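You operate a simulated robot arm through the tools that you are given. There is no shell and no other tool. Be economical: measure what you need, move in short steps, check, and stop when the job is done.

You run a simulated two-armed robot. Do the job below in one go: nothing can be reset, and whatever is moved stays where it is left.

Task
Fasten the blue bar, wind the wheel to 1, then hold it and tighten the red star knob.
Fine: lower the bar first; the yellow bolt knob ends turned over it. The bobbin stays.

The check looks at the end state, three seconds after you hand in, the way a careful person would. Anything else that was tipped, shoved, dropped, spilled or broken makes it a failure.

Robot
Two 7-joint arms with two-finger parallel grippers on one trunk, on a base that drives. Base frame: it is fixed to the floor where the robot stands at the start and does not move with it; the origin is under the middle of the robot, x ahead of it, y to its left, z up; the surface under the hand at the start is at about z = 76. Lengths are in cm, angles in degrees, forces in N, time in s.
The left shoulder is at the start at [5, 20.9, 124.6], the right one opposite. With the tool pointing down near the work surface each hand reaches from about 10 to 88 cm from the robot's upright axis, wherever it stands, measured 20 degrees to its own side. Places, roughly: black hand wheel [60, 30, 90]; blue bar [60, 0, 100]; red star knob [60, 30, 90]; yellow bolt knob [70, 0, 90]. Payload 4.4 kg a hand.
The tool frame of a hand sits at the grasp point between the pads (the TCP): z along the fingers, y along the line on which they close. The tips reach 2.3 cm beyond it. The gripper opens to 9.4 cm. The fingers are 3.8 cm wide and 1 cm thick; the gripper's body (5.4 by 9.6 cm) begins 3.9 cm behind the TCP.
Orientation is told as [roll, pitch, yaw] about the base's x, y, z axes, in that order, counted from this pose: with the fingers straight down and closing along the base's y, the tool's x points along the base's -x, its y along +y and its z along -z.

Tools
- The arms move only by the tool servo_tool. It takes "left_motion", "right_motion" or both (then of equal length, played together; a hand with none holds still); each is text: rows parted by semicolons, each of 7 numbers parted by spaces: the shift along the tool's x, y, z in mm, then the turn, a rotation vector about the tool's x, y, z in degrees, then the opening, from 0 (shut) to 1 (fully open). In form: x y z rx ry rz gripper; .... A call has 1 to 8 rows; each row shifts and turns the commanded pose from where the row before left it, along the tool's axes as they then stand. A row lasts 0.2 s, in which the tool goes at most 5 cm and 8.6 degrees; a call with a longer step from one row to the next is refused whole, and so is a gripper value outside its range. Where a pose cannot be reached the arm comes as near as it can. A force on the tool above 60 N (or 10 N above the force at the start of the call, whichever is more), or a blocked arm, ends the call early, and 0.2 s more pass. The fingers move at their own pace (about 10.8 cm/s each) and stop on an object; they squeeze with about 20 N. The grip force told is the motor's: it shows also when the fingers shut on nothing. Time passes only in rows, and 0.2 s behind the last, so rows that do not move let the fingers close. The reply holds the time, the measured pose of the TCP, the force on the tool along the base axes, the opening and the grip force, in the units named above and with some noise, with the torque about the TCP (base axes, N m) and any sound that the robot's microphone picked up, and new pictures: "views" is both (left out), scene, wrist or none (wrist: the cameras of the hands that moved).
- Cameras (640 x 400 px; columns grow to the right, rows downward): "scene" is now at [15.26, 0.24, 141.69]; the picture's right is [0.03, -1.00, 0.00], its down [-0.58, -0.02, -0.81] and it looks along [0.81, 0.03, -0.58] (base axes); focal length 225 px, centre (320, 200). "left" rides on the left gripper at [8.6, -1.6, -7.4] in its tool frame; the picture's right is [0.18, 0.98, 0.00], its down [-0.58, 0.11, -0.81] and it looks along [-0.79, 0.15, 0.59] (tool axes); focal length 243 px, centre (320, 200). "right" rides on the right gripper at [8.6, 1.6, -7.4] in its tool frame; the picture's right is [-0.18, 0.98, 0.00], its down [-0.58, -0.11, -0.81] and it looks along [-0.79, -0.15, 0.59] (tool axes); focal length 243 px, centre (320, 200). There is no depth. A picture from a camera that has moved, and an enlarged one, comes with that camera's place and axes in the base frame and with its lens.
- move_column(by): slides the trunk up (or, below 0, down) by that many cm; the arms and the scene camera ride with it, the base frame stays. It gives what a move gives, with no picture.
- base_move(legs): drives the robot by 1 to 6 legs, each [ahead, left, turn to the left] in cm, cm and degrees, along the robot's own axes; the way and the turn of a leg run together, so that a leg with both is an arc; at most 150 cm and 180 degrees a leg. The arms and the cameras ride along, it lands a little off, and it stops where it bumps. It gives what a move gives, and a new picture of the scene camera.
- pan_tilt(pan, tilt): turns the head with the scene camera to pan (to the left, within 80 degrees either way) and tilt (down, from -29 to 69), counted from straight ahead of the robot. It gives what a move gives, and a new picture of the scene camera.
- enlarge(camera, box): a new picture of the part [left, top, right, bottom] of that camera's present view, enlarged. It takes no simulated time.
- job_done(): hands the job in; it is judged then, once.

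Go step by step. Nothing tells you exact positions but the pictures and the camera data: compare them with the known pose of the tool, close in by small moves and look again before you grip or let go. The budget is 120 turns and 260 pictures, counting those below and the enlarged ones. Unless the task says otherwise, let go and move clear before handing in, and close with one line.

The tools are called as a command line: name --argument value ..., lists and objects as JSON in quotes. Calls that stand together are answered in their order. servo_tool: Moves the arms, as the interface text tells. Its arguments: {"type":"object","properties":{"left_motion":{"type":"string"},"right_motion":{"type":"string"},"views":{"type":"string","enum":["both","scene","wrist","none"]}},"required":[]} The other tools are called the same way: move_column (by) slides the trunk up or down; base_move (legs) drives the base; pan_tilt (pan, tilt) turns the head that bears the scene camera; enlarge (camera, box) takes an enlarged picture of a part of a camera's view; job_done () hands the job in.

At the start:

```text
time: 0.0
left_eef_pos: [53.31, 28.81, 119.37]
left_tool_rot: [0.0, 0.0, -0.1]
left_ft_force: [-0.4, 0.2, 0.0]
left_ft_torque: [-0.04, -0.01, 0.05]
left_grip_width: 9.4
left_grasp_force: 0.0
right_eef_pos: [50.1, -10.16, 126.84]
right_tool_rot: [0.1, 0.0, 0.0]
right_ft_force: [-1.1, -0.1, 0.4]
right_ft_torque: [0.0, -0.01, -0.01]
right_grip_width: 9.4
right_grasp_force: 0.0
trunk travel left (down, up): [-32.5, 23.8]
robot x, y, heading: [-0.34, 0.0, -0.0]
head pan, tilt: [2.0, 35.6]
```

scene: 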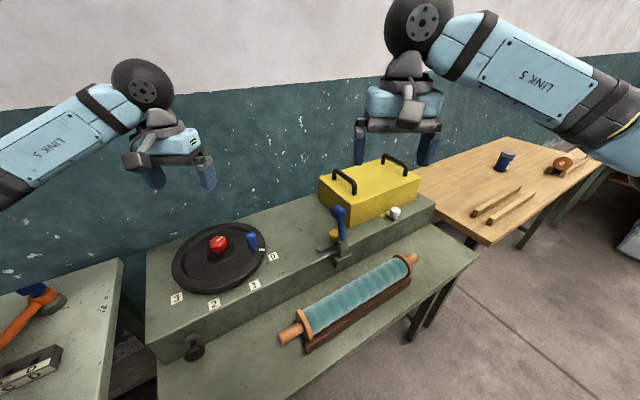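
right: 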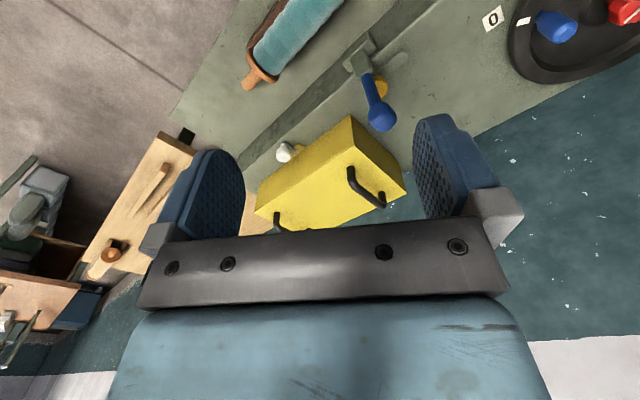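
left: 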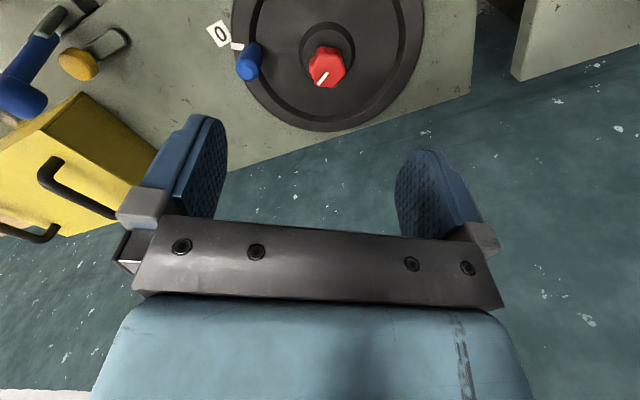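

I see a bench with a black hand wheel (red star knob in its hub, blue crank handle, labels 0–3), a raised blue bar with a yellow bolt knob beside it, and a bobbin in front. I'll look closer first.

enlarge --camera "scene" --box '[280, 160, 440, 280]'

enlarge --camera "scene" --box '[140, 210, 300, 320]'

enlarge --camera "right" --box '[240, 0, 440, 180]'

```text
3.33 times, centred on (360, 220) of scene
camera zoom: at [15.26, 0.24, 141.69], right [0.03, -1.0, 0.0], down [-0.58, -0.02, -0.81], along [0.81, 0.03, -0.58], focal length 750 px, centre (187, 133)
```

zoom: 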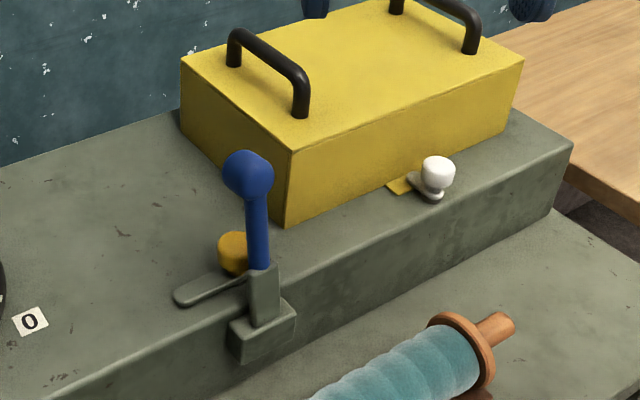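

```text
3.64 times, centred on (220, 265) of scene
camera zoom: at [15.26, 0.24, 141.69], right [0.03, -1.0, 0.0], down [-0.58, -0.02, -0.81], along [0.81, 0.03, -0.58], focal length 818 px, centre (684, -36)
```

zoom: 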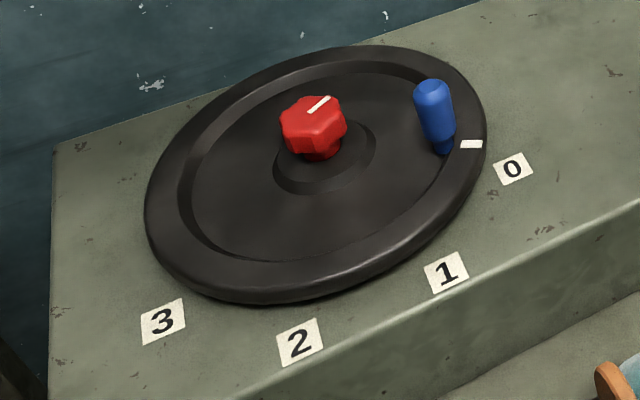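

```text
2.22 times, centred on (340, 90) of right
camera zoom: at [41.48, -8.51, 134.25], right [0.18, 0.98, 0.0], down [0.58, -0.11, 0.81], along [0.79, -0.15, -0.59], focal length 539 px, centre (276, 444)
```

zoom: 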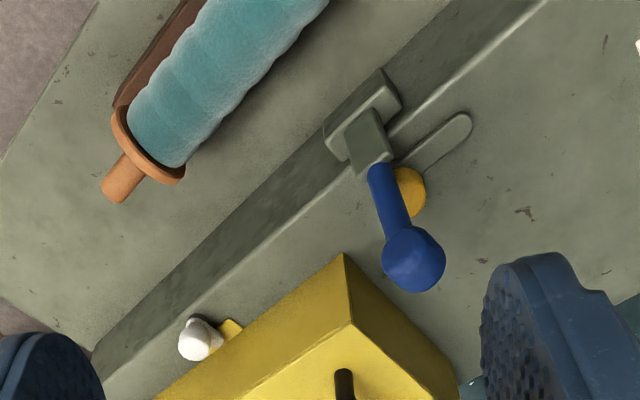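

The yellow knob looks to be near (66,-2,91.5), with a tongue pointing toward the wheel. I need a closer view of the hinge to learn which way the bar folds.

servo_tool --right_motion "30 15 40 0 0 0 1;30 15 40 0 0 0 1;30 10 40 0 0 0 1;0 0 0 0 0 0 1" --views "wrist"

enlarge --camera "right" --box '[160, 0, 480, 200]'

enlarge --camera "left" --box '[0, 0, 160, 120]'

```text
refused: row 1 steps farther than a row can; nothing moved
```

```text
2.00 times, centred on (320, 100) of right
camera zoom: at [41.48, -8.51, 134.25], right [0.18, 0.98, 0.0], down [0.58, -0.11, 0.81], along [0.79, -0.15, -0.59], focal length 485 px, centre (320, 400)
```

zoom: 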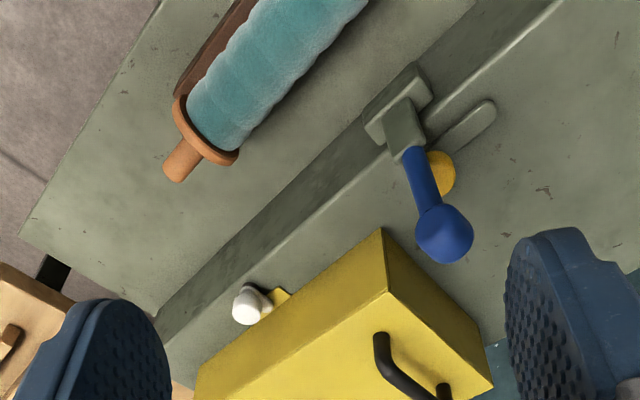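

```text
3.33 times, centred on (80, 60) of left
camera zoom: at [44.42, 27.35, 126.68], right [-0.18, 0.98, 0.0], down [0.58, 0.11, 0.81], along [0.79, 0.15, -0.59], focal length 809 px, centre (1120, 667)
```

zoom: 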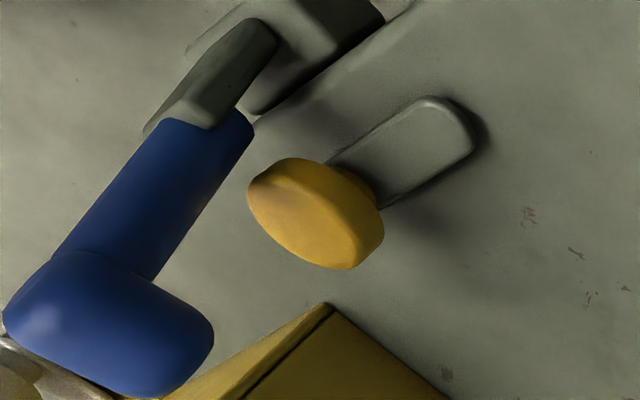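

The fold direction is still unclear, so I'll bring the right wrist camera closer.

servo_tool --right_motion "20 20 35 0 0 0 1;20 20 35 0 0 0 1;20 20 35 0 0 0 1;20 10 35 0 0 0 1;0 0 0 0 0 0 1" --views "wrist"

enlarge --camera "right" --box '[240, 0, 480, 150]'

```text
time: 1.2
left_eef_pos: [53.32, 28.89, 119.28]
left_tool_rot: [-0.1, -0.1, 0.0]
left_ft_force: [-0.6, -1.0, 0.0]
left_ft_torque: [0.01, 0.04, -0.02]
left_grip_width: 9.39
left_grasp_force: 0.1
right_eef_pos: [41.91, -3.18, 112.73]
right_tool_rot: [0.0, 0.0, -0.1]
right_ft_force: [0.2, 0.5, 0.1]
right_ft_torque: [0.0, 0.03, 0.0]
right_grip_width: 9.4
right_grasp_force: 0.2
trunk travel left (down, up): [-32.5, 23.8]
robot x, y, heading: [0.06, -0.08, -0.0]
head pan, tilt: [2.0, 35.6]
camera right: at [33.35, -1.55, 120.12], right [0.18, 0.98, 0.0], down [0.58, -0.11, 0.81], along [0.79, -0.15, -0.59], focal length 243 px, centre (320, 200)
```

right: 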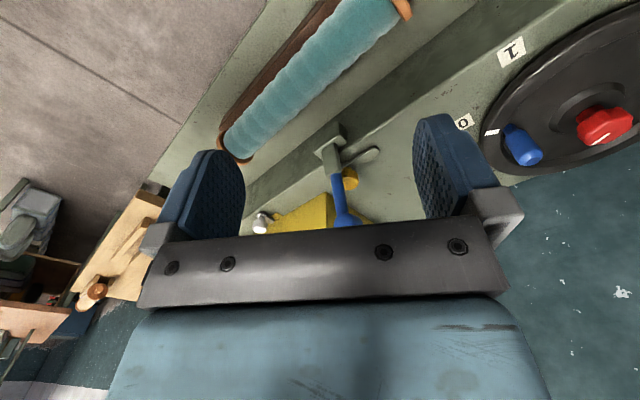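

```text
2.67 times, centred on (360, 75) of right
camera zoom: at [33.35, -1.55, 120.12], right [0.18, 0.98, 0.0], down [0.58, -0.11, 0.81], along [0.79, -0.15, -0.59], focal length 647 px, centre (213, 533)
```

zoom: 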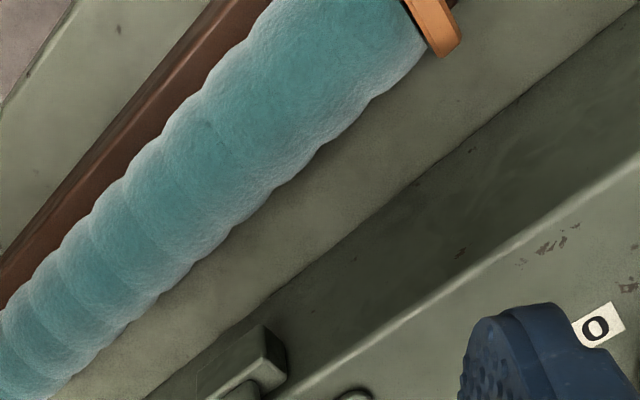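

enlarge --camera "right" --box '[290, 110, 400, 230]'

enlarge --camera "scene" --box '[310, 195, 370, 255]'

```text
3.33 times, centred on (345, 170) of right
camera zoom: at [33.35, -1.55, 120.12], right [0.18, 0.98, 0.0], down [0.58, -0.11, 0.81], along [0.79, -0.15, -0.59], focal length 809 px, centre (237, 300)
```

zoom: 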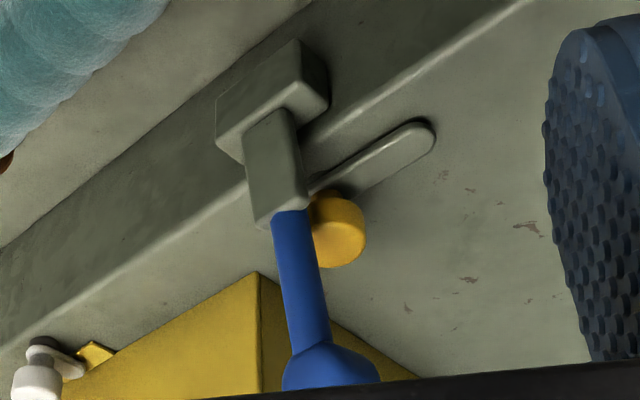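

```text
6.67 times, centred on (340, 225) of scene
camera zoom: at [15.25, 0.24, 141.7], right [0.03, -1.0, 0.0], down [-0.58, -0.02, -0.81], along [0.81, 0.03, -0.58], focal length 1500 px, centre (187, 33)
```

zoom: 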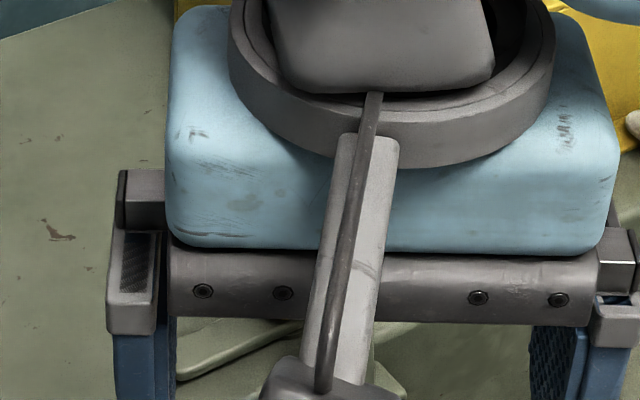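

I'll turn the left hand so its camera looks along the ledge toward the latch.

servo_tool --left_motion "0 0 15 0 0 8.5 1;0 0 15 0 0 8.5 1;0 0 15 0 0 8.5 1;0 0 15 0 0 8.5 1;0 0 15 0 0 8.5 1;0 0 0 0 0 8 1;0 0 0 0 0 8 1;0 0 0 0 0 0 1" --right_motion "0 -20 -30 0 0 0 1;0 -20 -30 0 0 0 1;0 -20 -30 0 0 0 1;0 -20 -30 0 0 0 1;0 -20 0 0 0 0 1;0 0 0 0 0 0 1;0 0 0 0 0 0 1;0 0 0 0 0 0 1" --views "both"

enlarge --camera "left" --box '[200, 0, 440, 200]'

```text
time: 3.0
left_eef_pos: [53.17, 28.84, 111.8]
left_tool_rot: [-0.1, 0.0, -50.5]
left_ft_force: [0.5, 0.4, -0.5]
left_ft_torque: [0.0, 0.03, 0.02]
left_grip_width: 9.38
left_grasp_force: 0.1
left hand out of reach, approached as far as the arm can: row 7
right_eef_pos: [42.05, -13.09, 124.73]
right_tool_rot: [-0.1, 0.0, 0.0]
right_ft_force: [-0.5, 0.0, 0.6]
right_ft_torque: [-0.01, -0.01, -0.01]
right_grip_width: 9.39
right_grasp_force: 0.1
trunk travel left (down, up): [-32.5, 23.8]
robot x, y, heading: [-0.09, -0.17, -0.1]
head pan, tilt: [2.0, 35.6]
camera scene: at [15.26, 0.24, 141.7], right [0.03, -1.0, 0.0], down [-0.58, -0.02, -0.81], along [0.81, 0.03, -0.58], focal length 225 px, centre (320, 200)
camera right: at [33.42, -11.47, 132.21], right [0.18, 0.98, 0.0], down [0.58, -0.11, 0.81], along [0.79, -0.15, -0.59], focal length 243 px, centre (320, 200)
camera left: at [46.32, 34.61, 119.17], right [0.64, 0.77, 0.0], down [0.45, -0.38, 0.81], along [0.62, -0.52, -0.59], focal length 243 px, centre (320, 200)
```

scene: 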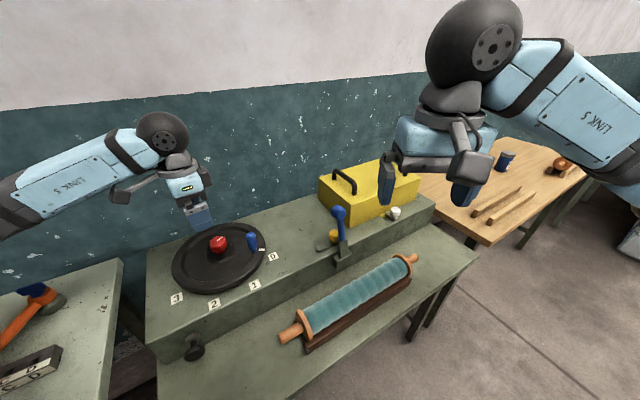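
right: 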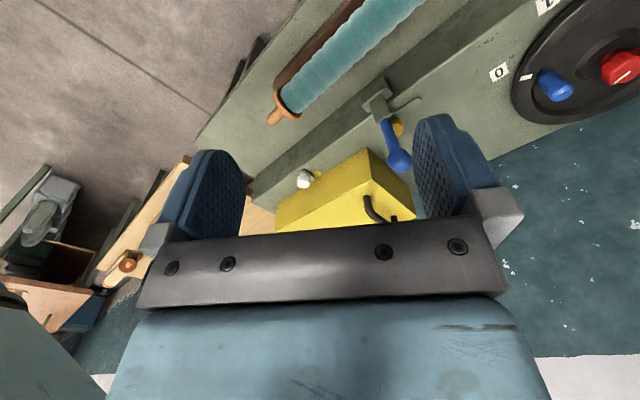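
left: 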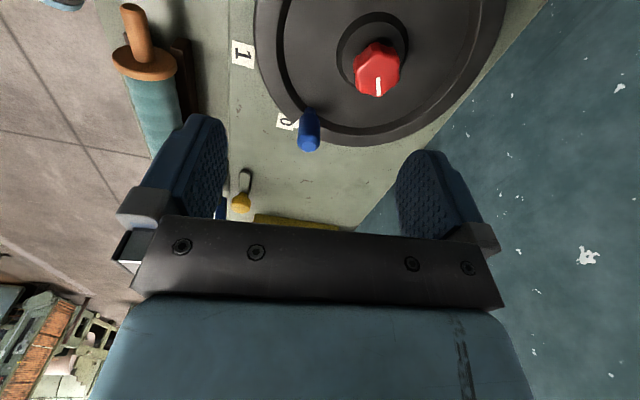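

```text
2.00 times, centred on (320, 100) of left
camera zoom: at [46.32, 34.61, 119.17], right [0.64, 0.77, 0.0], down [0.45, -0.38, 0.81], along [0.62, -0.52, -0.59], focal length 485 px, centre (320, 400)
```

zoom: 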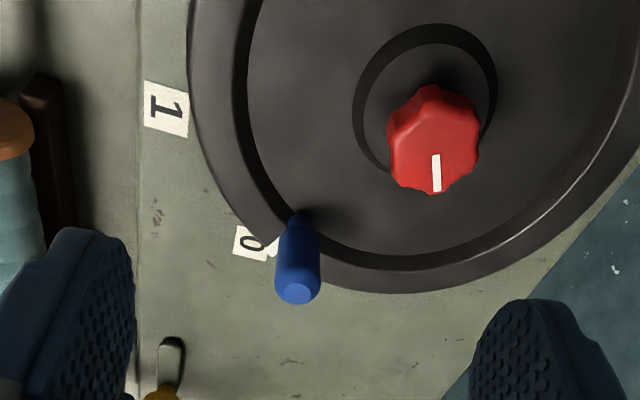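

servo_tool --left_motion "20 -25 0 0 -8 0 1;20 -25 0 0 -8 0 1;20 -25 0 0 -8 0 1;0 -25 0 0 0 0 1;0 0 0 0 0 0 1" --views "wrist"

enlarge --camera "left" --box '[200, 0, 400, 150]'

```text
time: 4.2
left_eef_pos: [41.78, 27.14, 110.85]
left_tool_rot: [0.0, -24.1, -50.5]
left_ft_force: [-0.2, -0.3, 0.7]
left_ft_torque: [-0.01, 0.0, -0.03]
left_grip_width: 9.4
left_grasp_force: 0.1
right_eef_pos: [41.99, -13.03, 124.82]
right_tool_rot: [0.0, 0.1, 0.0]
right_ft_force: [-0.7, -0.5, -0.1]
right_ft_torque: [-0.02, -0.01, 0.0]
right_grip_width: 9.42
right_grasp_force: 0.0
trunk travel left (down, up): [-32.5, 23.8]
robot x, y, heading: [0.08, -0.17, 0.0]
head pan, tilt: [2.0, 35.6]
camera left: at [33.4, 34.62, 114.12], right [0.65, 0.76, -0.08], down [0.21, -0.09, 0.97], along [0.73, -0.65, -0.22], focal length 243 px, centre (320, 200)
```

left: 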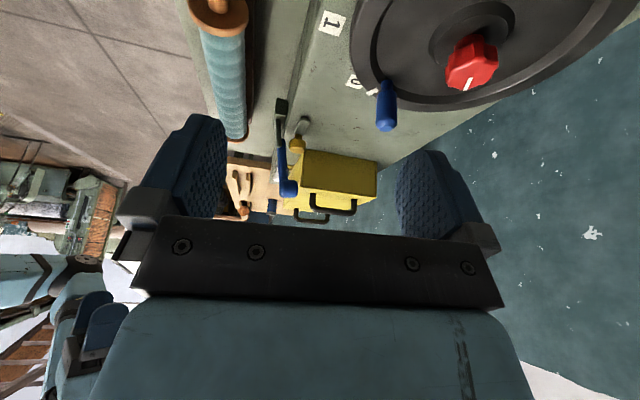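

```text
2.67 times, centred on (300, 75) of left
camera zoom: at [33.4, 34.62, 114.12], right [0.65, 0.76, -0.08], down [0.21, -0.09, 0.97], along [0.73, -0.65, -0.22], focal length 647 px, centre (373, 533)
```

zoom: 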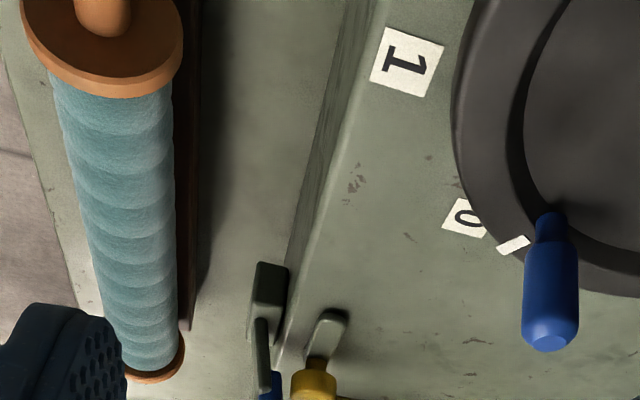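

enlarge --camera "left" --box '[250, 85, 330, 215]'

```text
3.08 times, centred on (290, 150) of left
camera zoom: at [33.4, 34.62, 114.12], right [0.65, 0.76, -0.08], down [0.21, -0.09, 0.97], along [0.73, -0.65, -0.22], focal length 746 px, centre (412, 354)
```

zoom: 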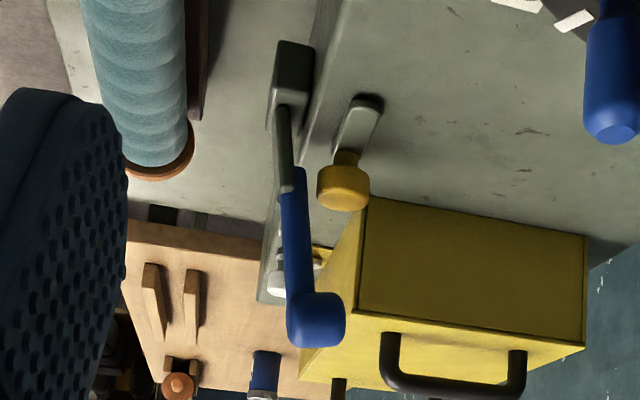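

The bar leans inward from a hinge block on the front face of the ledge. I want a frontal close look at the hinge before touching it.

servo_tool --right_motion "-12 0 45 0 0 -8.3 1;-12 0 45 0 0 -8.3 1;-12 0 45 0 0 -8.3 1;-12 0 30 0 0 -8.1 1;0 0 15 0 -8 0 1;0 0 15 0 -8 0 1;0 0 10 0 -8 0 1;0 0 0 0 0 0 1" --views "wrist"

enlarge --camera "right" --box '[230, 20, 420, 220]'

```text
time: 6.0
left_eef_pos: [41.85, 27.16, 110.88]
left_tool_rot: [0.0, -24.0, -50.4]
left_ft_force: [-0.1, -0.5, -0.5]
left_ft_torque: [0.03, 0.03, 0.0]
left_grip_width: 9.41
left_grasp_force: 0.0
right_eef_pos: [47.19, -11.84, 104.37]
right_tool_rot: [0.0, -24.2, 33.0]
right_ft_force: [-0.9, 0.6, -0.2]
right_ft_torque: [-0.01, -0.03, -0.01]
right_grip_width: 9.39
right_grasp_force: 0.0
trunk travel left (down, up): [-32.5, 23.8]
robot x, y, heading: [-0.19, -0.15, -0.3]
head pan, tilt: [2.0, 35.6]
camera right: at [37.15, -16.47, 107.65], right [-0.4, 0.92, 0.07], down [0.23, 0.02, 0.97], along [0.89, 0.4, -0.22], focal length 243 px, centre (320, 200)
```

right: 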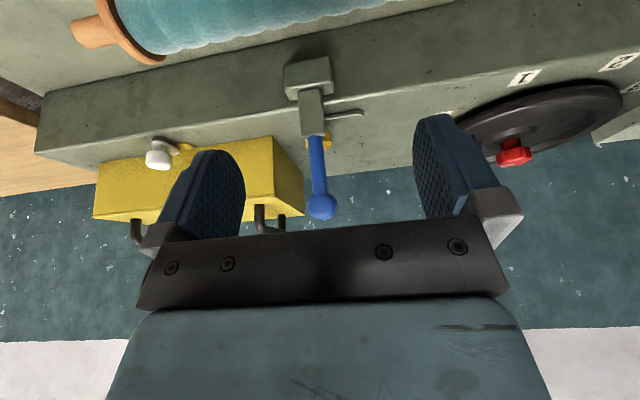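

```text
2.00 times, centred on (325, 120) of right
camera zoom: at [37.15, -16.47, 107.65], right [-0.4, 0.92, 0.07], down [0.23, 0.02, 0.97], along [0.89, 0.4, -0.22], focal length 485 px, centre (310, 360)
```

zoom: 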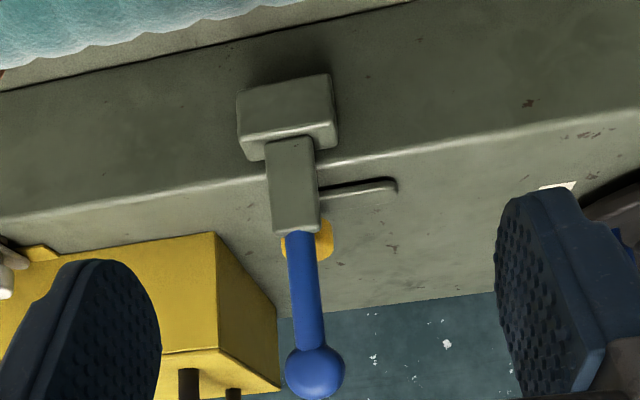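

The hinge is a leaf on the block with its axis along the ledge, so the bar should fold outward over the bobbin, freeing the tongue to swing over its root. I'll bring the right gripper straight down above the ball.

servo_tool --right_motion "0 0 -20 0 8 0 1;0 0 -20 0 8 0 1;0 0 -20 0 8.1 0 1;-35 -5 0 0 0 0 1;-40 -5 0 0 0 0 1;-40 -5 0 0 0 0 1;-40 -5 0 0 0 0 1;0 0 0 0 0 0 1" --views "both"

```text
time: 7.8
left_eef_pos: [41.81, 27.02, 110.92]
left_tool_rot: [0.0, -24.0, -50.4]
left_ft_force: [0.5, -0.4, 0.5]
left_ft_torque: [0.01, 0.02, -0.01]
left_grip_width: 9.4
left_grasp_force: 0.0
right_eef_pos: [59.84, -6.02, 110.29]
right_tool_rot: [0.1, 0.1, 33.0]
right_ft_force: [0.2, 0.1, -0.3]
right_ft_torque: [0.03, 0.0, 0.04]
right_grip_width: 9.41
right_grasp_force: 0.2
trunk travel left (down, up): [-32.5, 23.8]
robot x, y, heading: [0.27, -0.45, 0.0]
head pan, tilt: [2.0, 35.6]
camera scene: at [15.2, 0.16, 141.7], right [0.03, -1.0, 0.0], down [-0.58, -0.02, -0.81], along [0.81, 0.03, -0.58], focal length 225 px, centre (320, 200)
camera right: at [51.72, -9.37, 117.6], right [-0.38, 0.92, 0.0], down [0.55, 0.23, 0.81], along [0.74, 0.31, -0.59], focal length 243 px, centre (320, 200)
```

scene: 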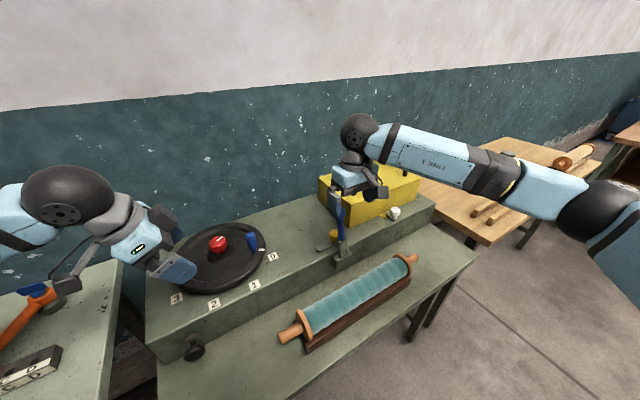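
right: 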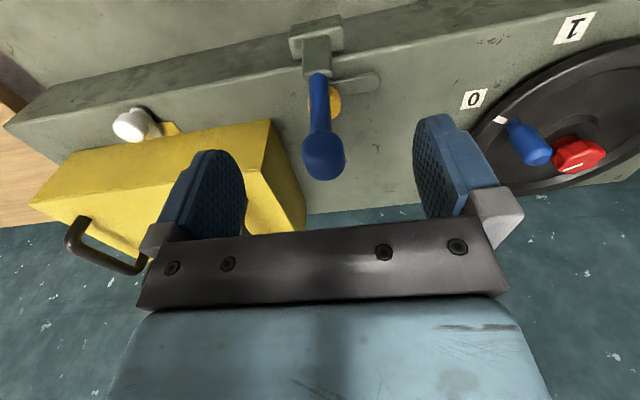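

The ball is confirmed near (65.2,-3.2,101.7). I'll move above it, descend around it and close.

servo_tool --right_motion "-30 -2 0 0 0 0 1;-31 -3 0 0 0 0 1;0 0 35 0 0 0 1;0 0 36 0 0 0 1;0 0 0 0 0 0 1;0 0 0 0 0 0 0.2;0 0 0 0 0 0 0.2;0 0 0 0 0 0 0.2" --views "both"

```text
time: 9.6
left_eef_pos: [42.0, 26.85, 110.88]
left_tool_rot: [0.1, -23.9, -50.5]
left_ft_force: [0.2, 0.2, 0.7]
left_ft_torque: [0.03, 0.04, 0.0]
left_grip_width: 9.37
left_grasp_force: 0.1
right_eef_pos: [65.36, -3.41, 103.01]
right_tool_rot: [0.0, 0.0, 32.8]
right_ft_force: [16.3, -18.8, 7.9]
right_ft_torque: [-0.44, -0.56, -0.27]
right_grip_width: 3.69
right_grasp_force: 45.2
trunk travel left (down, up): [-32.5, 23.8]
robot x, y, heading: [0.08, -0.06, 0.4]
head pan, tilt: [2.0, 35.6]
camera scene: at [15.39, -0.01, 141.69], right [0.03, -1.0, 0.0], down [-0.58, -0.02, -0.81], along [0.81, 0.03, -0.58], focal length 225 px, centre (320, 200)
camera right: at [57.27, -6.75, 110.41], right [-0.38, 0.93, 0.0], down [0.55, 0.22, 0.81], along [0.75, 0.3, -0.59], focal length 243 px, centre (320, 200)
```

scene: 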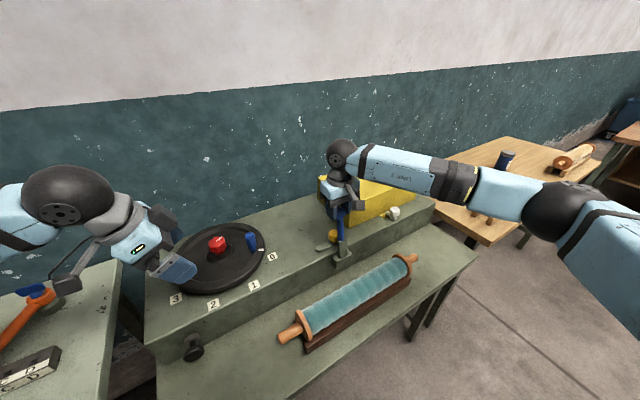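
right: 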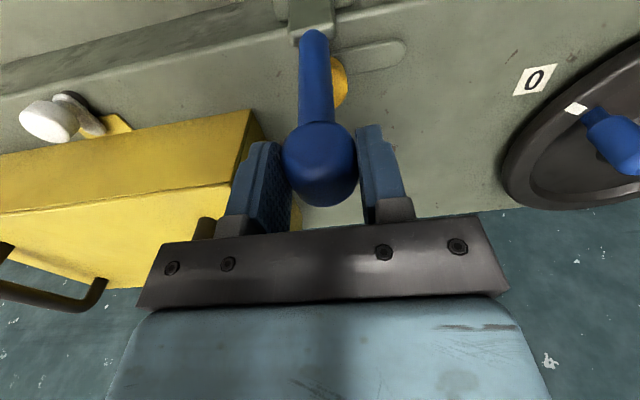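

The ball is gripped and resists sideways force, which supports an outward hinge. I'll relieve the side load and test with a small outward pull.

servo_tool --right_motion "0 -3 0 0 0 0 0.2;5 0 -1 0 0 0 0.2;5 0 -1 0 0 0 0.2;5 0 -1 0 0 0 0.2" --views "wrist"

```text
time: 10.6
left_eef_pos: [41.86, 27.03, 110.84]
left_tool_rot: [0.0, -23.9, -50.4]
left_ft_force: [0.0, -0.6, 0.2]
left_ft_torque: [0.01, -0.01, 0.0]
left_grip_width: 9.39
left_grasp_force: 0.1
right_eef_pos: [64.21, -4.24, 103.24]
right_tool_rot: [0.1, 0.1, 33.0]
right_ft_force: [18.1, -9.0, 6.6]
right_ft_torque: [0.57, -1.36, 0.01]
right_grip_width: 3.73
right_grasp_force: 44.7
trunk travel left (down, up): [-32.5, 23.8]
robot x, y, heading: [0.23, -0.24, 0.3]
head pan, tilt: [2.0, 35.6]
camera right: at [56.11, -7.59, 110.64], right [-0.38, 0.92, 0.0], down [0.55, 0.23, 0.81], along [0.74, 0.31, -0.59], focal length 243 px, centre (320, 200)
```

right: 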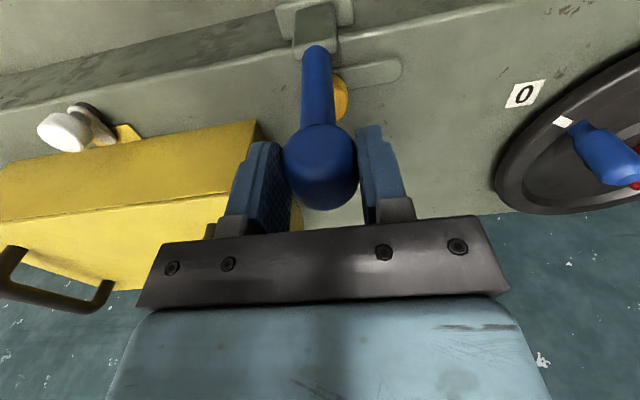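

The bar follows outward with little force. I'll continue along the arc.

servo_tool --right_motion "11 -2 -1 0 0 0 0.2;11 0 -1 0 0 0 0.2;11 0 1 0 0 0 0.2;11 0 1 0 0 0 0.2;10.5 0 2.5 0 0 0 0.2;10.5 0 2.5 0 0 0 0.2;10 0 3.5 0 0 0 0.2;10 0 3.5 0 0 0 0.2" --views "both"

```text
time: 12.4
left_eef_pos: [41.77, 27.08, 110.74]
left_tool_rot: [-0.1, -24.0, -50.4]
left_ft_force: [0.4, 0.0, -0.4]
left_ft_torque: [-0.02, -0.01, 0.0]
left_grip_width: 9.42
left_grasp_force: 0.0
right_eef_pos: [57.07, -8.91, 102.04]
right_tool_rot: [-0.1, 0.2, 33.0]
right_ft_force: [6.2, 1.7, 5.0]
right_ft_torque: [0.86, -1.06, 0.05]
right_grip_width: 3.74
right_grasp_force: 44.6
trunk travel left (down, up): [-32.5, 23.8]
robot x, y, heading: [-0.34, 0.32, -0.2]
head pan, tilt: [2.0, 35.6]
camera scene: at [15.27, 0.25, 141.7], right [0.03, -1.0, 0.0], down [-0.58, -0.02, -0.81], along [0.81, 0.03, -0.58], focal length 225 px, centre (320, 200)
camera right: at [48.99, -12.27, 109.53], right [-0.38, 0.92, 0.0], down [0.55, 0.23, 0.81], along [0.74, 0.31, -0.59], focal length 243 px, centre (320, 200)
```

scene: 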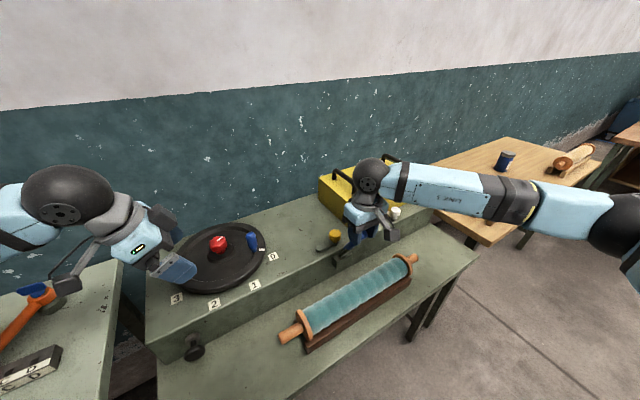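
right: 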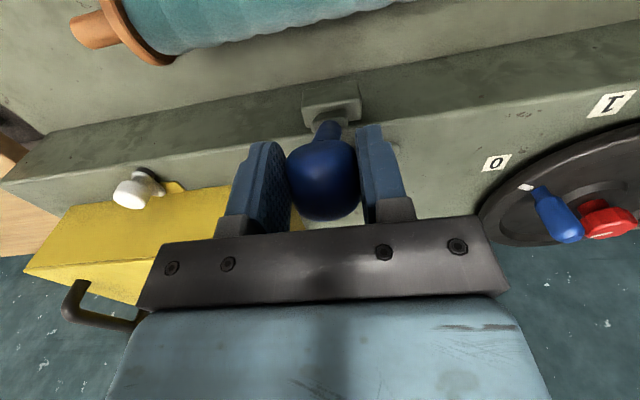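

servo_tool --right_motion "10 0 5 0 0 0 0.2;10 0 5 0 0 0 0.2;9 0 6.5 0 0 0 0.2;9 0 6.5 0 0 0 0.2;8 0 7.5 0 0 0 0.2;8 0 7.5 0 0 0 0.2;6.5 0 8.5 0 0 0 0.2;6.5 0 8.5 0 0 0 0.2" --views "both"

```text
time: 14.2
left_eef_pos: [41.6, 27.07, 110.98]
left_tool_rot: [0.0, -23.9, -50.5]
left_ft_force: [0.3, 0.8, -0.3]
left_ft_torque: [-0.02, -0.01, 0.02]
left_grip_width: 9.4
left_grasp_force: 0.0
right_eef_pos: [51.44, -12.62, 96.64]
right_tool_rot: [0.0, 0.1, 32.9]
right_ft_force: [3.8, -2.1, 8.1]
right_ft_torque: [0.91, -1.02, 0.02]
right_grip_width: 3.74
right_grasp_force: 45.2
trunk travel left (down, up): [-32.5, 23.8]
robot x, y, heading: [0.5, 0.12, 0.1]
head pan, tilt: [2.0, 35.6]
camera scene: at [15.21, 0.2, 141.71], right [0.03, -1.0, 0.0], down [-0.58, -0.02, -0.81], along [0.81, 0.03, -0.58], focal length 225 px, centre (320, 200)
camera right: at [43.33, -16.0, 104.04], right [-0.38, 0.92, 0.0], down [0.55, 0.23, 0.81], along [0.74, 0.31, -0.59], focal length 243 px, centre (320, 200)
```

scene: 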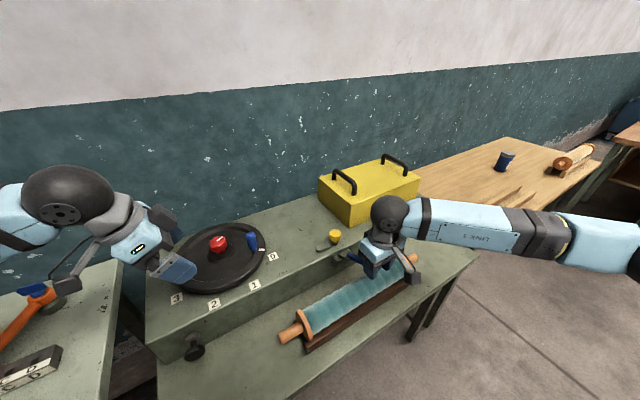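
right: 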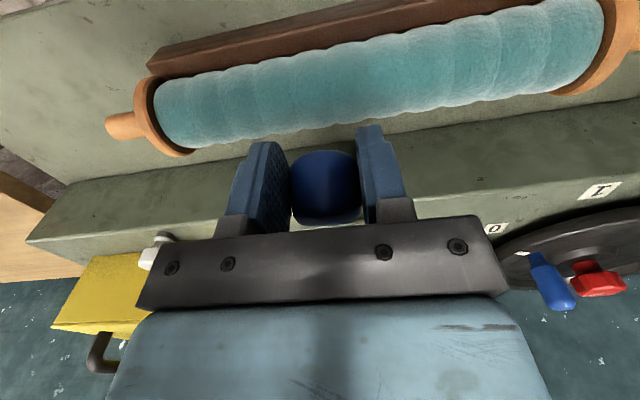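

servo_tool --right_motion "5.5 0 9.5 0 0 0 0.2;5.5 0 9.5 0 0 0 0.2;4.2 0 10 0 0 0 0.2;4.2 0 10 0 0 0 0.2" --views "wrist"

enlarge --camera "left" --box '[190, 60, 350, 180]'

```text
time: 15.2
left_eef_pos: [41.83, 26.97, 110.92]
left_tool_rot: [0.0, -24.0, -50.5]
left_ft_force: [-0.3, -0.4, -0.4]
left_ft_torque: [0.0, 0.0, -0.03]
left_grip_width: 9.41
left_grasp_force: 0.1
right_eef_pos: [49.81, -13.71, 92.75]
right_tool_rot: [0.0, 0.1, 32.9]
right_ft_force: [7.4, -2.3, 6.4]
right_ft_torque: [0.91, -1.02, -0.04]
right_grip_width: 3.73
right_grasp_force: 45.1
trunk travel left (down, up): [-32.5, 23.8]
robot x, y, heading: [0.02, 0.42, 0.1]
head pan, tilt: [2.0, 35.6]
camera right: at [41.73, -17.05, 100.1], right [-0.38, 0.92, 0.0], down [0.55, 0.23, 0.81], along [0.74, 0.31, -0.59], focal length 243 px, centre (320, 200)
```

right: 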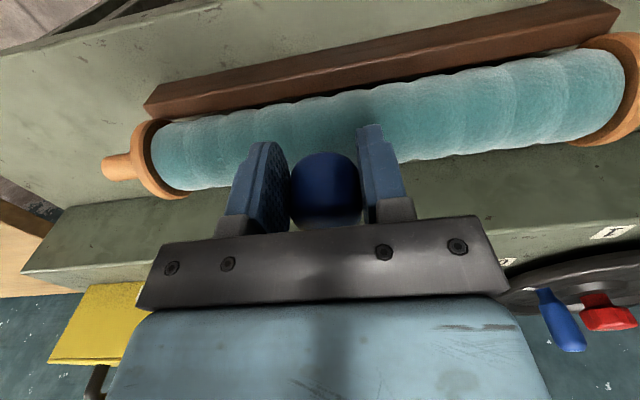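

```text
3.33 times, centred on (270, 120) of left
camera zoom: at [33.48, 34.56, 114.13], right [0.65, 0.76, -0.07], down [0.21, -0.09, 0.97], along [0.73, -0.65, -0.22], focal length 809 px, centre (487, 467)
```

zoom: 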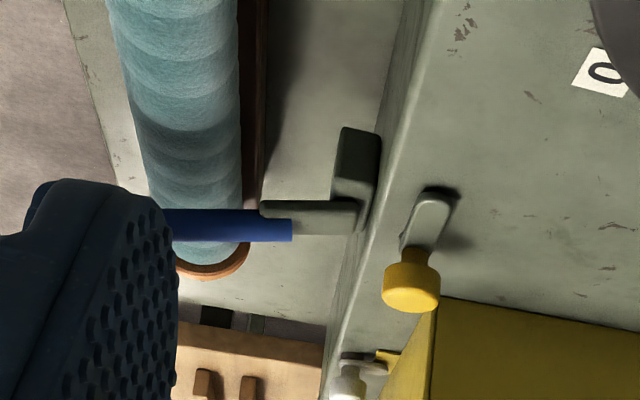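

servo_tool --right_motion "2.5 0 7 0 0 0 0.2;2.5 0 7 0 0 0 0.2;1.5 0 7 0 0 0 0.2;0 0 0 0 0 0 0.2" --views "wrist"

enlarge --camera "left" --box '[190, 60, 350, 180]'

```text
time: 16.2
left_eef_pos: [41.82, 27.03, 110.88]
left_tool_rot: [0.1, -24.0, -50.6]
left_ft_force: [0.3, 0.4, -0.1]
left_ft_torque: [-0.04, 0.03, -0.01]
left_grip_width: 9.4
left_grasp_force: 0.0
right_eef_pos: [49.35, -14.1, 90.55]
right_tool_rot: [0.0, 0.1, 33.0]
right_ft_force: [12.6, -2.1, 5.7]
right_ft_torque: [0.71, -1.09, -0.17]
right_grip_width: 3.72
right_grasp_force: 44.4
trunk travel left (down, up): [-32.5, 23.8]
robot x, y, heading: [0.15, -0.13, 0.1]
head pan, tilt: [2.0, 35.6]
camera right: at [41.23, -17.38, 98.0], right [-0.38, 0.92, 0.0], down [0.55, 0.23, 0.81], along [0.74, 0.31, -0.59], focal length 243 px, centre (320, 200)
```

right: 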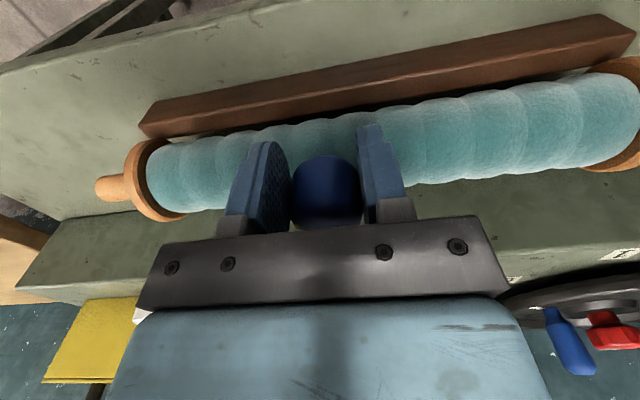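

```text
3.33 times, centred on (270, 120) of left
camera zoom: at [33.51, 34.57, 114.11], right [0.65, 0.76, -0.08], down [0.21, -0.09, 0.97], along [0.73, -0.65, -0.22], focal length 809 px, centre (487, 467)
```

zoom: 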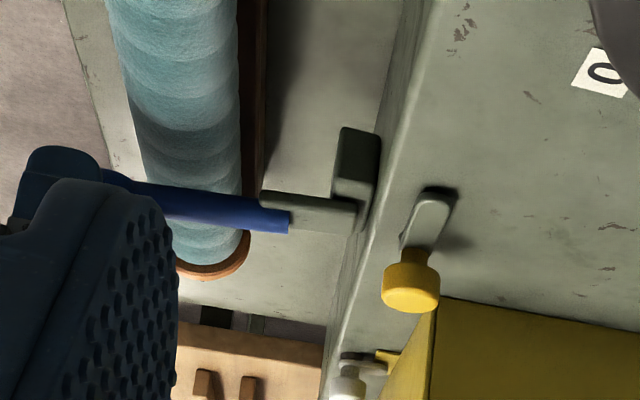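

servo_tool --right_motion "-3 0 5 0 0 0 0.2;-1 0 5 0 0 0 0.2;-1 0 5 0 0 0 0.2;0 0 0 0 0 0 0.2" --views "wrist"

enlarge --camera "left" --box '[190, 60, 350, 180]'

```text
time: 17.2
left_eef_pos: [41.67, 26.85, 111.1]
left_tool_rot: [0.2, -24.1, -50.6]
left_ft_force: [0.7, 0.2, 0.0]
left_ft_torque: [0.01, 0.01, 0.01]
left_grip_width: 9.42
left_grasp_force: 0.0
right_eef_pos: [49.54, -13.9, 89.24]
right_tool_rot: [0.0, -0.1, 32.9]
right_ft_force: [-17.4, -22.4, 20.9]
right_ft_torque: [0.02, -0.18, -0.23]
right_grip_width: 3.78
right_grasp_force: 44.8
trunk travel left (down, up): [-32.5, 23.8]
robot x, y, heading: [0.06, 0.22, -0.0]
head pan, tilt: [2.0, 35.6]
camera right: at [41.35, -17.28, 96.64], right [-0.38, 0.92, 0.0], down [0.55, 0.23, 0.81], along [0.75, 0.31, -0.59], focal length 243 px, centre (320, 200)
```

right: 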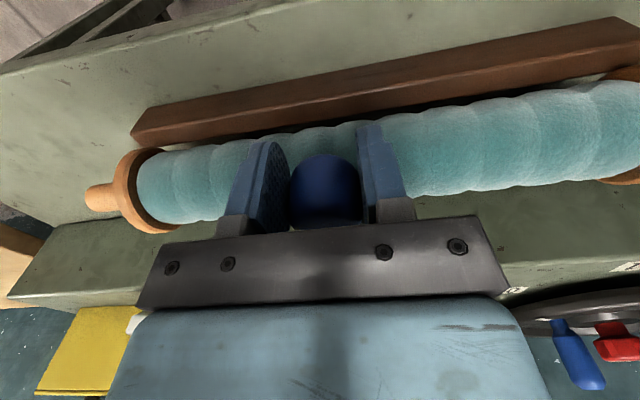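

```text
3.33 times, centred on (270, 120) of left
camera zoom: at [33.19, 34.41, 114.31], right [0.65, 0.75, -0.07], down [0.21, -0.09, 0.97], along [0.73, -0.65, -0.22], focal length 809 px, centre (487, 467)
```

zoom: 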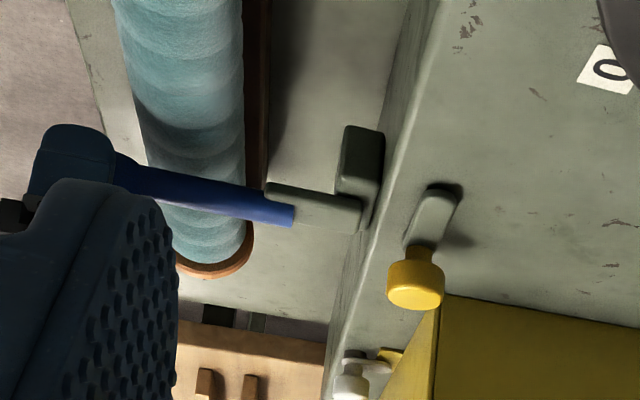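

Upward force of 21 N shows the bar has met its stop. I'll release it, retreat upward and inspect.

servo_tool --right_motion "4 0 0 0 0 0 0.2;0 0 0 0 0 0 0.5;0 0 0 0 0 0 0.7;0 0 0 0 0 0 0.7;0 0 -40 0 0 0 0.7;0 0 -40 0 0 0 0.7;0 0 -40 0 0 0 0.7;0 0 0 0 0 0 0.7" --views "both"

enlarge --camera "left" --box '[190, 60, 350, 180]'

enlarge --camera "right" --box '[200, 0, 440, 150]'

```text
time: 19.0
left_eef_pos: [41.9, 27.04, 110.96]
left_tool_rot: [0.0, -24.0, -50.5]
left_ft_force: [-0.6, 0.1, 0.1]
left_ft_torque: [-0.02, -0.01, -0.02]
left_grip_width: 9.4
left_grasp_force: 0.0
right_eef_pos: [49.54, -14.04, 101.1]
right_tool_rot: [0.0, 0.1, 33.0]
right_ft_force: [-0.2, -0.5, 0.4]
right_ft_torque: [-0.01, 0.01, 0.05]
right_grip_width: 6.58
right_grasp_force: 0.0
trunk travel left (down, up): [-32.5, 23.8]
robot x, y, heading: [0.14, 0.46, 0.2]
head pan, tilt: [2.0, 35.6]
camera scene: at [15.29, 0.22, 141.69], right [0.03, -1.0, 0.0], down [-0.58, -0.02, -0.81], along [0.81, 0.03, -0.58], focal length 225 px, centre (320, 200)
camera right: at [41.36, -17.31, 108.55], right [-0.38, 0.92, 0.0], down [0.55, 0.23, 0.81], along [0.74, 0.31, -0.59], focal length 243 px, centre (320, 200)
```

scene: 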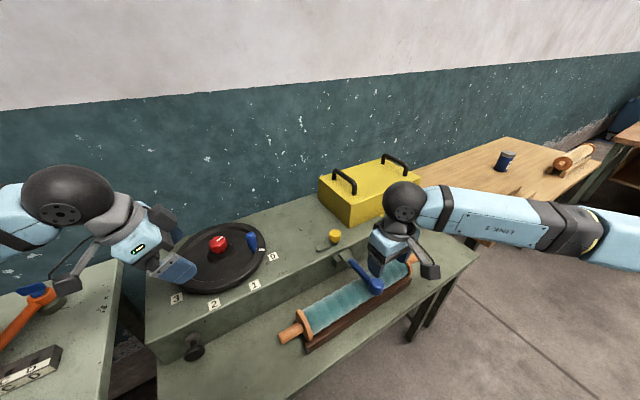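
right: 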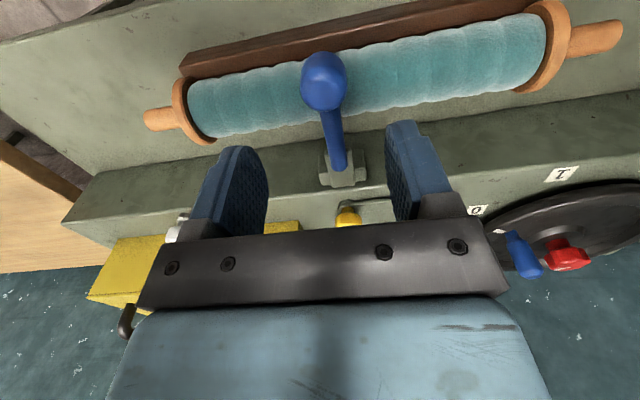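

```text
3.33 times, centred on (270, 120) of left
camera zoom: at [33.49, 34.57, 114.12], right [0.65, 0.76, -0.07], down [0.21, -0.09, 0.97], along [0.73, -0.65, -0.22], focal length 809 px, centre (487, 467)
```

zoom: 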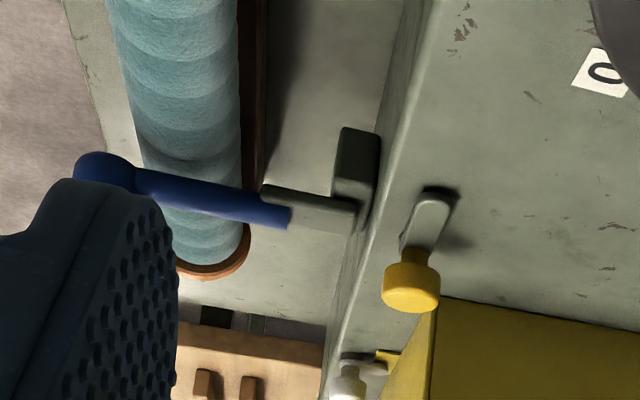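

```text
2.67 times, centred on (320, 75) of right
camera zoom: at [41.36, -17.31, 108.55], right [-0.38, 0.92, 0.0], down [0.55, 0.23, 0.81], along [0.74, 0.31, -0.59], focal length 647 px, centre (320, 533)
```

zoom: 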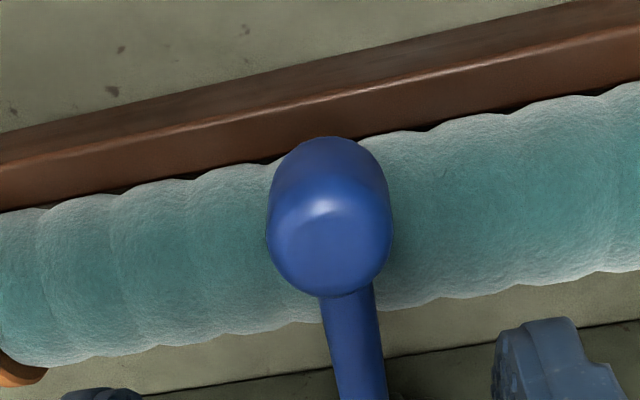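

The bar is down over the bobbin, with the ball at about z = 91. I'll press lightly with closed fingers to confirm it's at its stop.

servo_tool --right_motion "0 0 0 0 0 0 0;0 0 0 0 0 0 0;0 0 35 0 0 0 0;0 0 10 0 0 0 0;0 0 5 0 0 0 0;0 0 5 0 0 0 0;0 0 0 0 0 0 0" --views "wrist"

```text
time: 20.6
left_eef_pos: [41.79, 27.04, 110.92]
left_tool_rot: [0.0, -24.0, -50.4]
left_ft_force: [0.4, -0.5, 0.3]
left_ft_torque: [-0.01, 0.01, -0.02]
left_grip_width: 9.4
left_grasp_force: 0.0
right_eef_pos: [49.39, -13.82, 95.5]
right_tool_rot: [0.1, 0.2, 33.0]
right_ft_force: [0.5, -0.1, 0.6]
right_ft_torque: [0.0, 0.01, -0.05]
right_grip_width: 0.0
right_grasp_force: 20.1
trunk travel left (down, up): [-32.5, 23.8]
robot x, y, heading: [-0.52, 0.25, 0.1]
head pan, tilt: [2.0, 35.6]
camera right: at [41.27, -17.29, 103.04], right [-0.38, 0.92, 0.0], down [0.55, 0.23, 0.81], along [0.74, 0.31, -0.59], focal length 243 px, centre (320, 200)
```

right: 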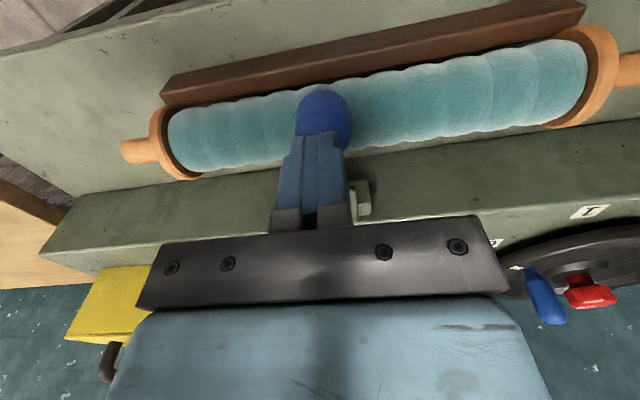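

servo_tool --right_motion "0 0 5 0 0 0 0;0 0 5 0 0 0 0;0 0 5 0 0 0 0;0 0 4 0 0 0 0;0 0 0 0 0 0 0" --views "wrist"

```text
time: 21.8
left_eef_pos: [41.9, 27.11, 110.84]
left_tool_rot: [-0.1, -24.0, -50.4]
left_ft_force: [0.0, -0.6, 0.1]
left_ft_torque: [0.01, 0.02, -0.03]
left_grip_width: 9.39
left_grasp_force: 0.1
right_eef_pos: [49.27, -13.98, 93.75]
right_tool_rot: [0.0, 0.1, 33.0]
right_ft_force: [0.2, 0.3, -0.1]
right_ft_torque: [0.02, 0.02, 0.03]
right_grip_width: 0.0
right_grasp_force: 20.3
trunk travel left (down, up): [-32.5, 23.8]
robot x, y, heading: [-0.07, -0.26, -0.3]
head pan, tilt: [2.0, 35.6]
camera right: at [41.29, -17.3, 101.15], right [-0.38, 0.92, 0.0], down [0.55, 0.23, 0.81], along [0.74, 0.31, -0.59], focal length 243 px, centre (320, 200)
```

right: 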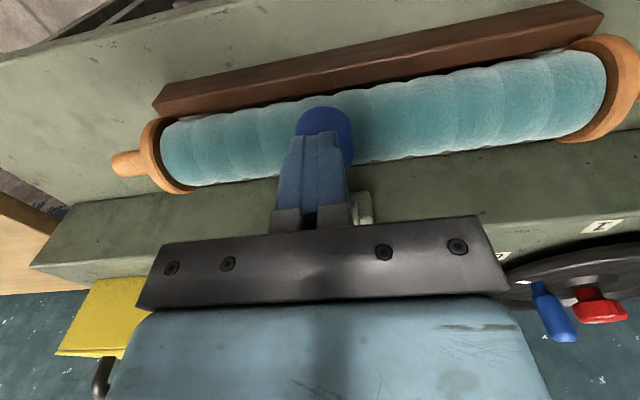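

servo_tool --right_motion "0 0 5 0 0 0 0;0 0 5 0 0 0 0;0 0 5 0 0 0 0;0 0 0 0 0 0 0" --views "wrist"

```text
time: 22.7
left_eef_pos: [41.59, 27.07, 111.1]
left_tool_rot: [0.1, -24.0, -50.6]
left_ft_force: [-0.1, -0.2, 0.0]
left_ft_torque: [0.02, -0.01, -0.01]
left_grip_width: 9.39
left_grasp_force: 0.0
right_eef_pos: [49.55, -13.89, 93.17]
right_tool_rot: [-0.2, -1.0, 32.9]
right_ft_force: [-11.6, -4.8, 34.8]
right_ft_torque: [0.13, -0.13, 0.19]
right_grip_width: 0.0
right_grasp_force: 20.0
trunk travel left (down, up): [-32.5, 23.8]
robot x, y, heading: [-0.08, 0.24, -0.2]
head pan, tilt: [2.0, 35.6]
stopped in row 4 (right hand): the force on the tool passed its limit at 62 N (the readings are from after the stop); the commanded pose is now the measured one
camera right: at [41.31, -17.27, 100.48], right [-0.38, 0.92, 0.0], down [0.53, 0.22, 0.82], along [0.75, 0.31, -0.58], focal length 243 px, centre (320, 200)
```

right: 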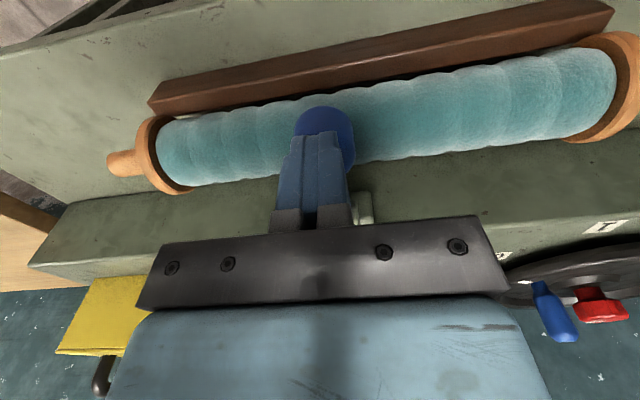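

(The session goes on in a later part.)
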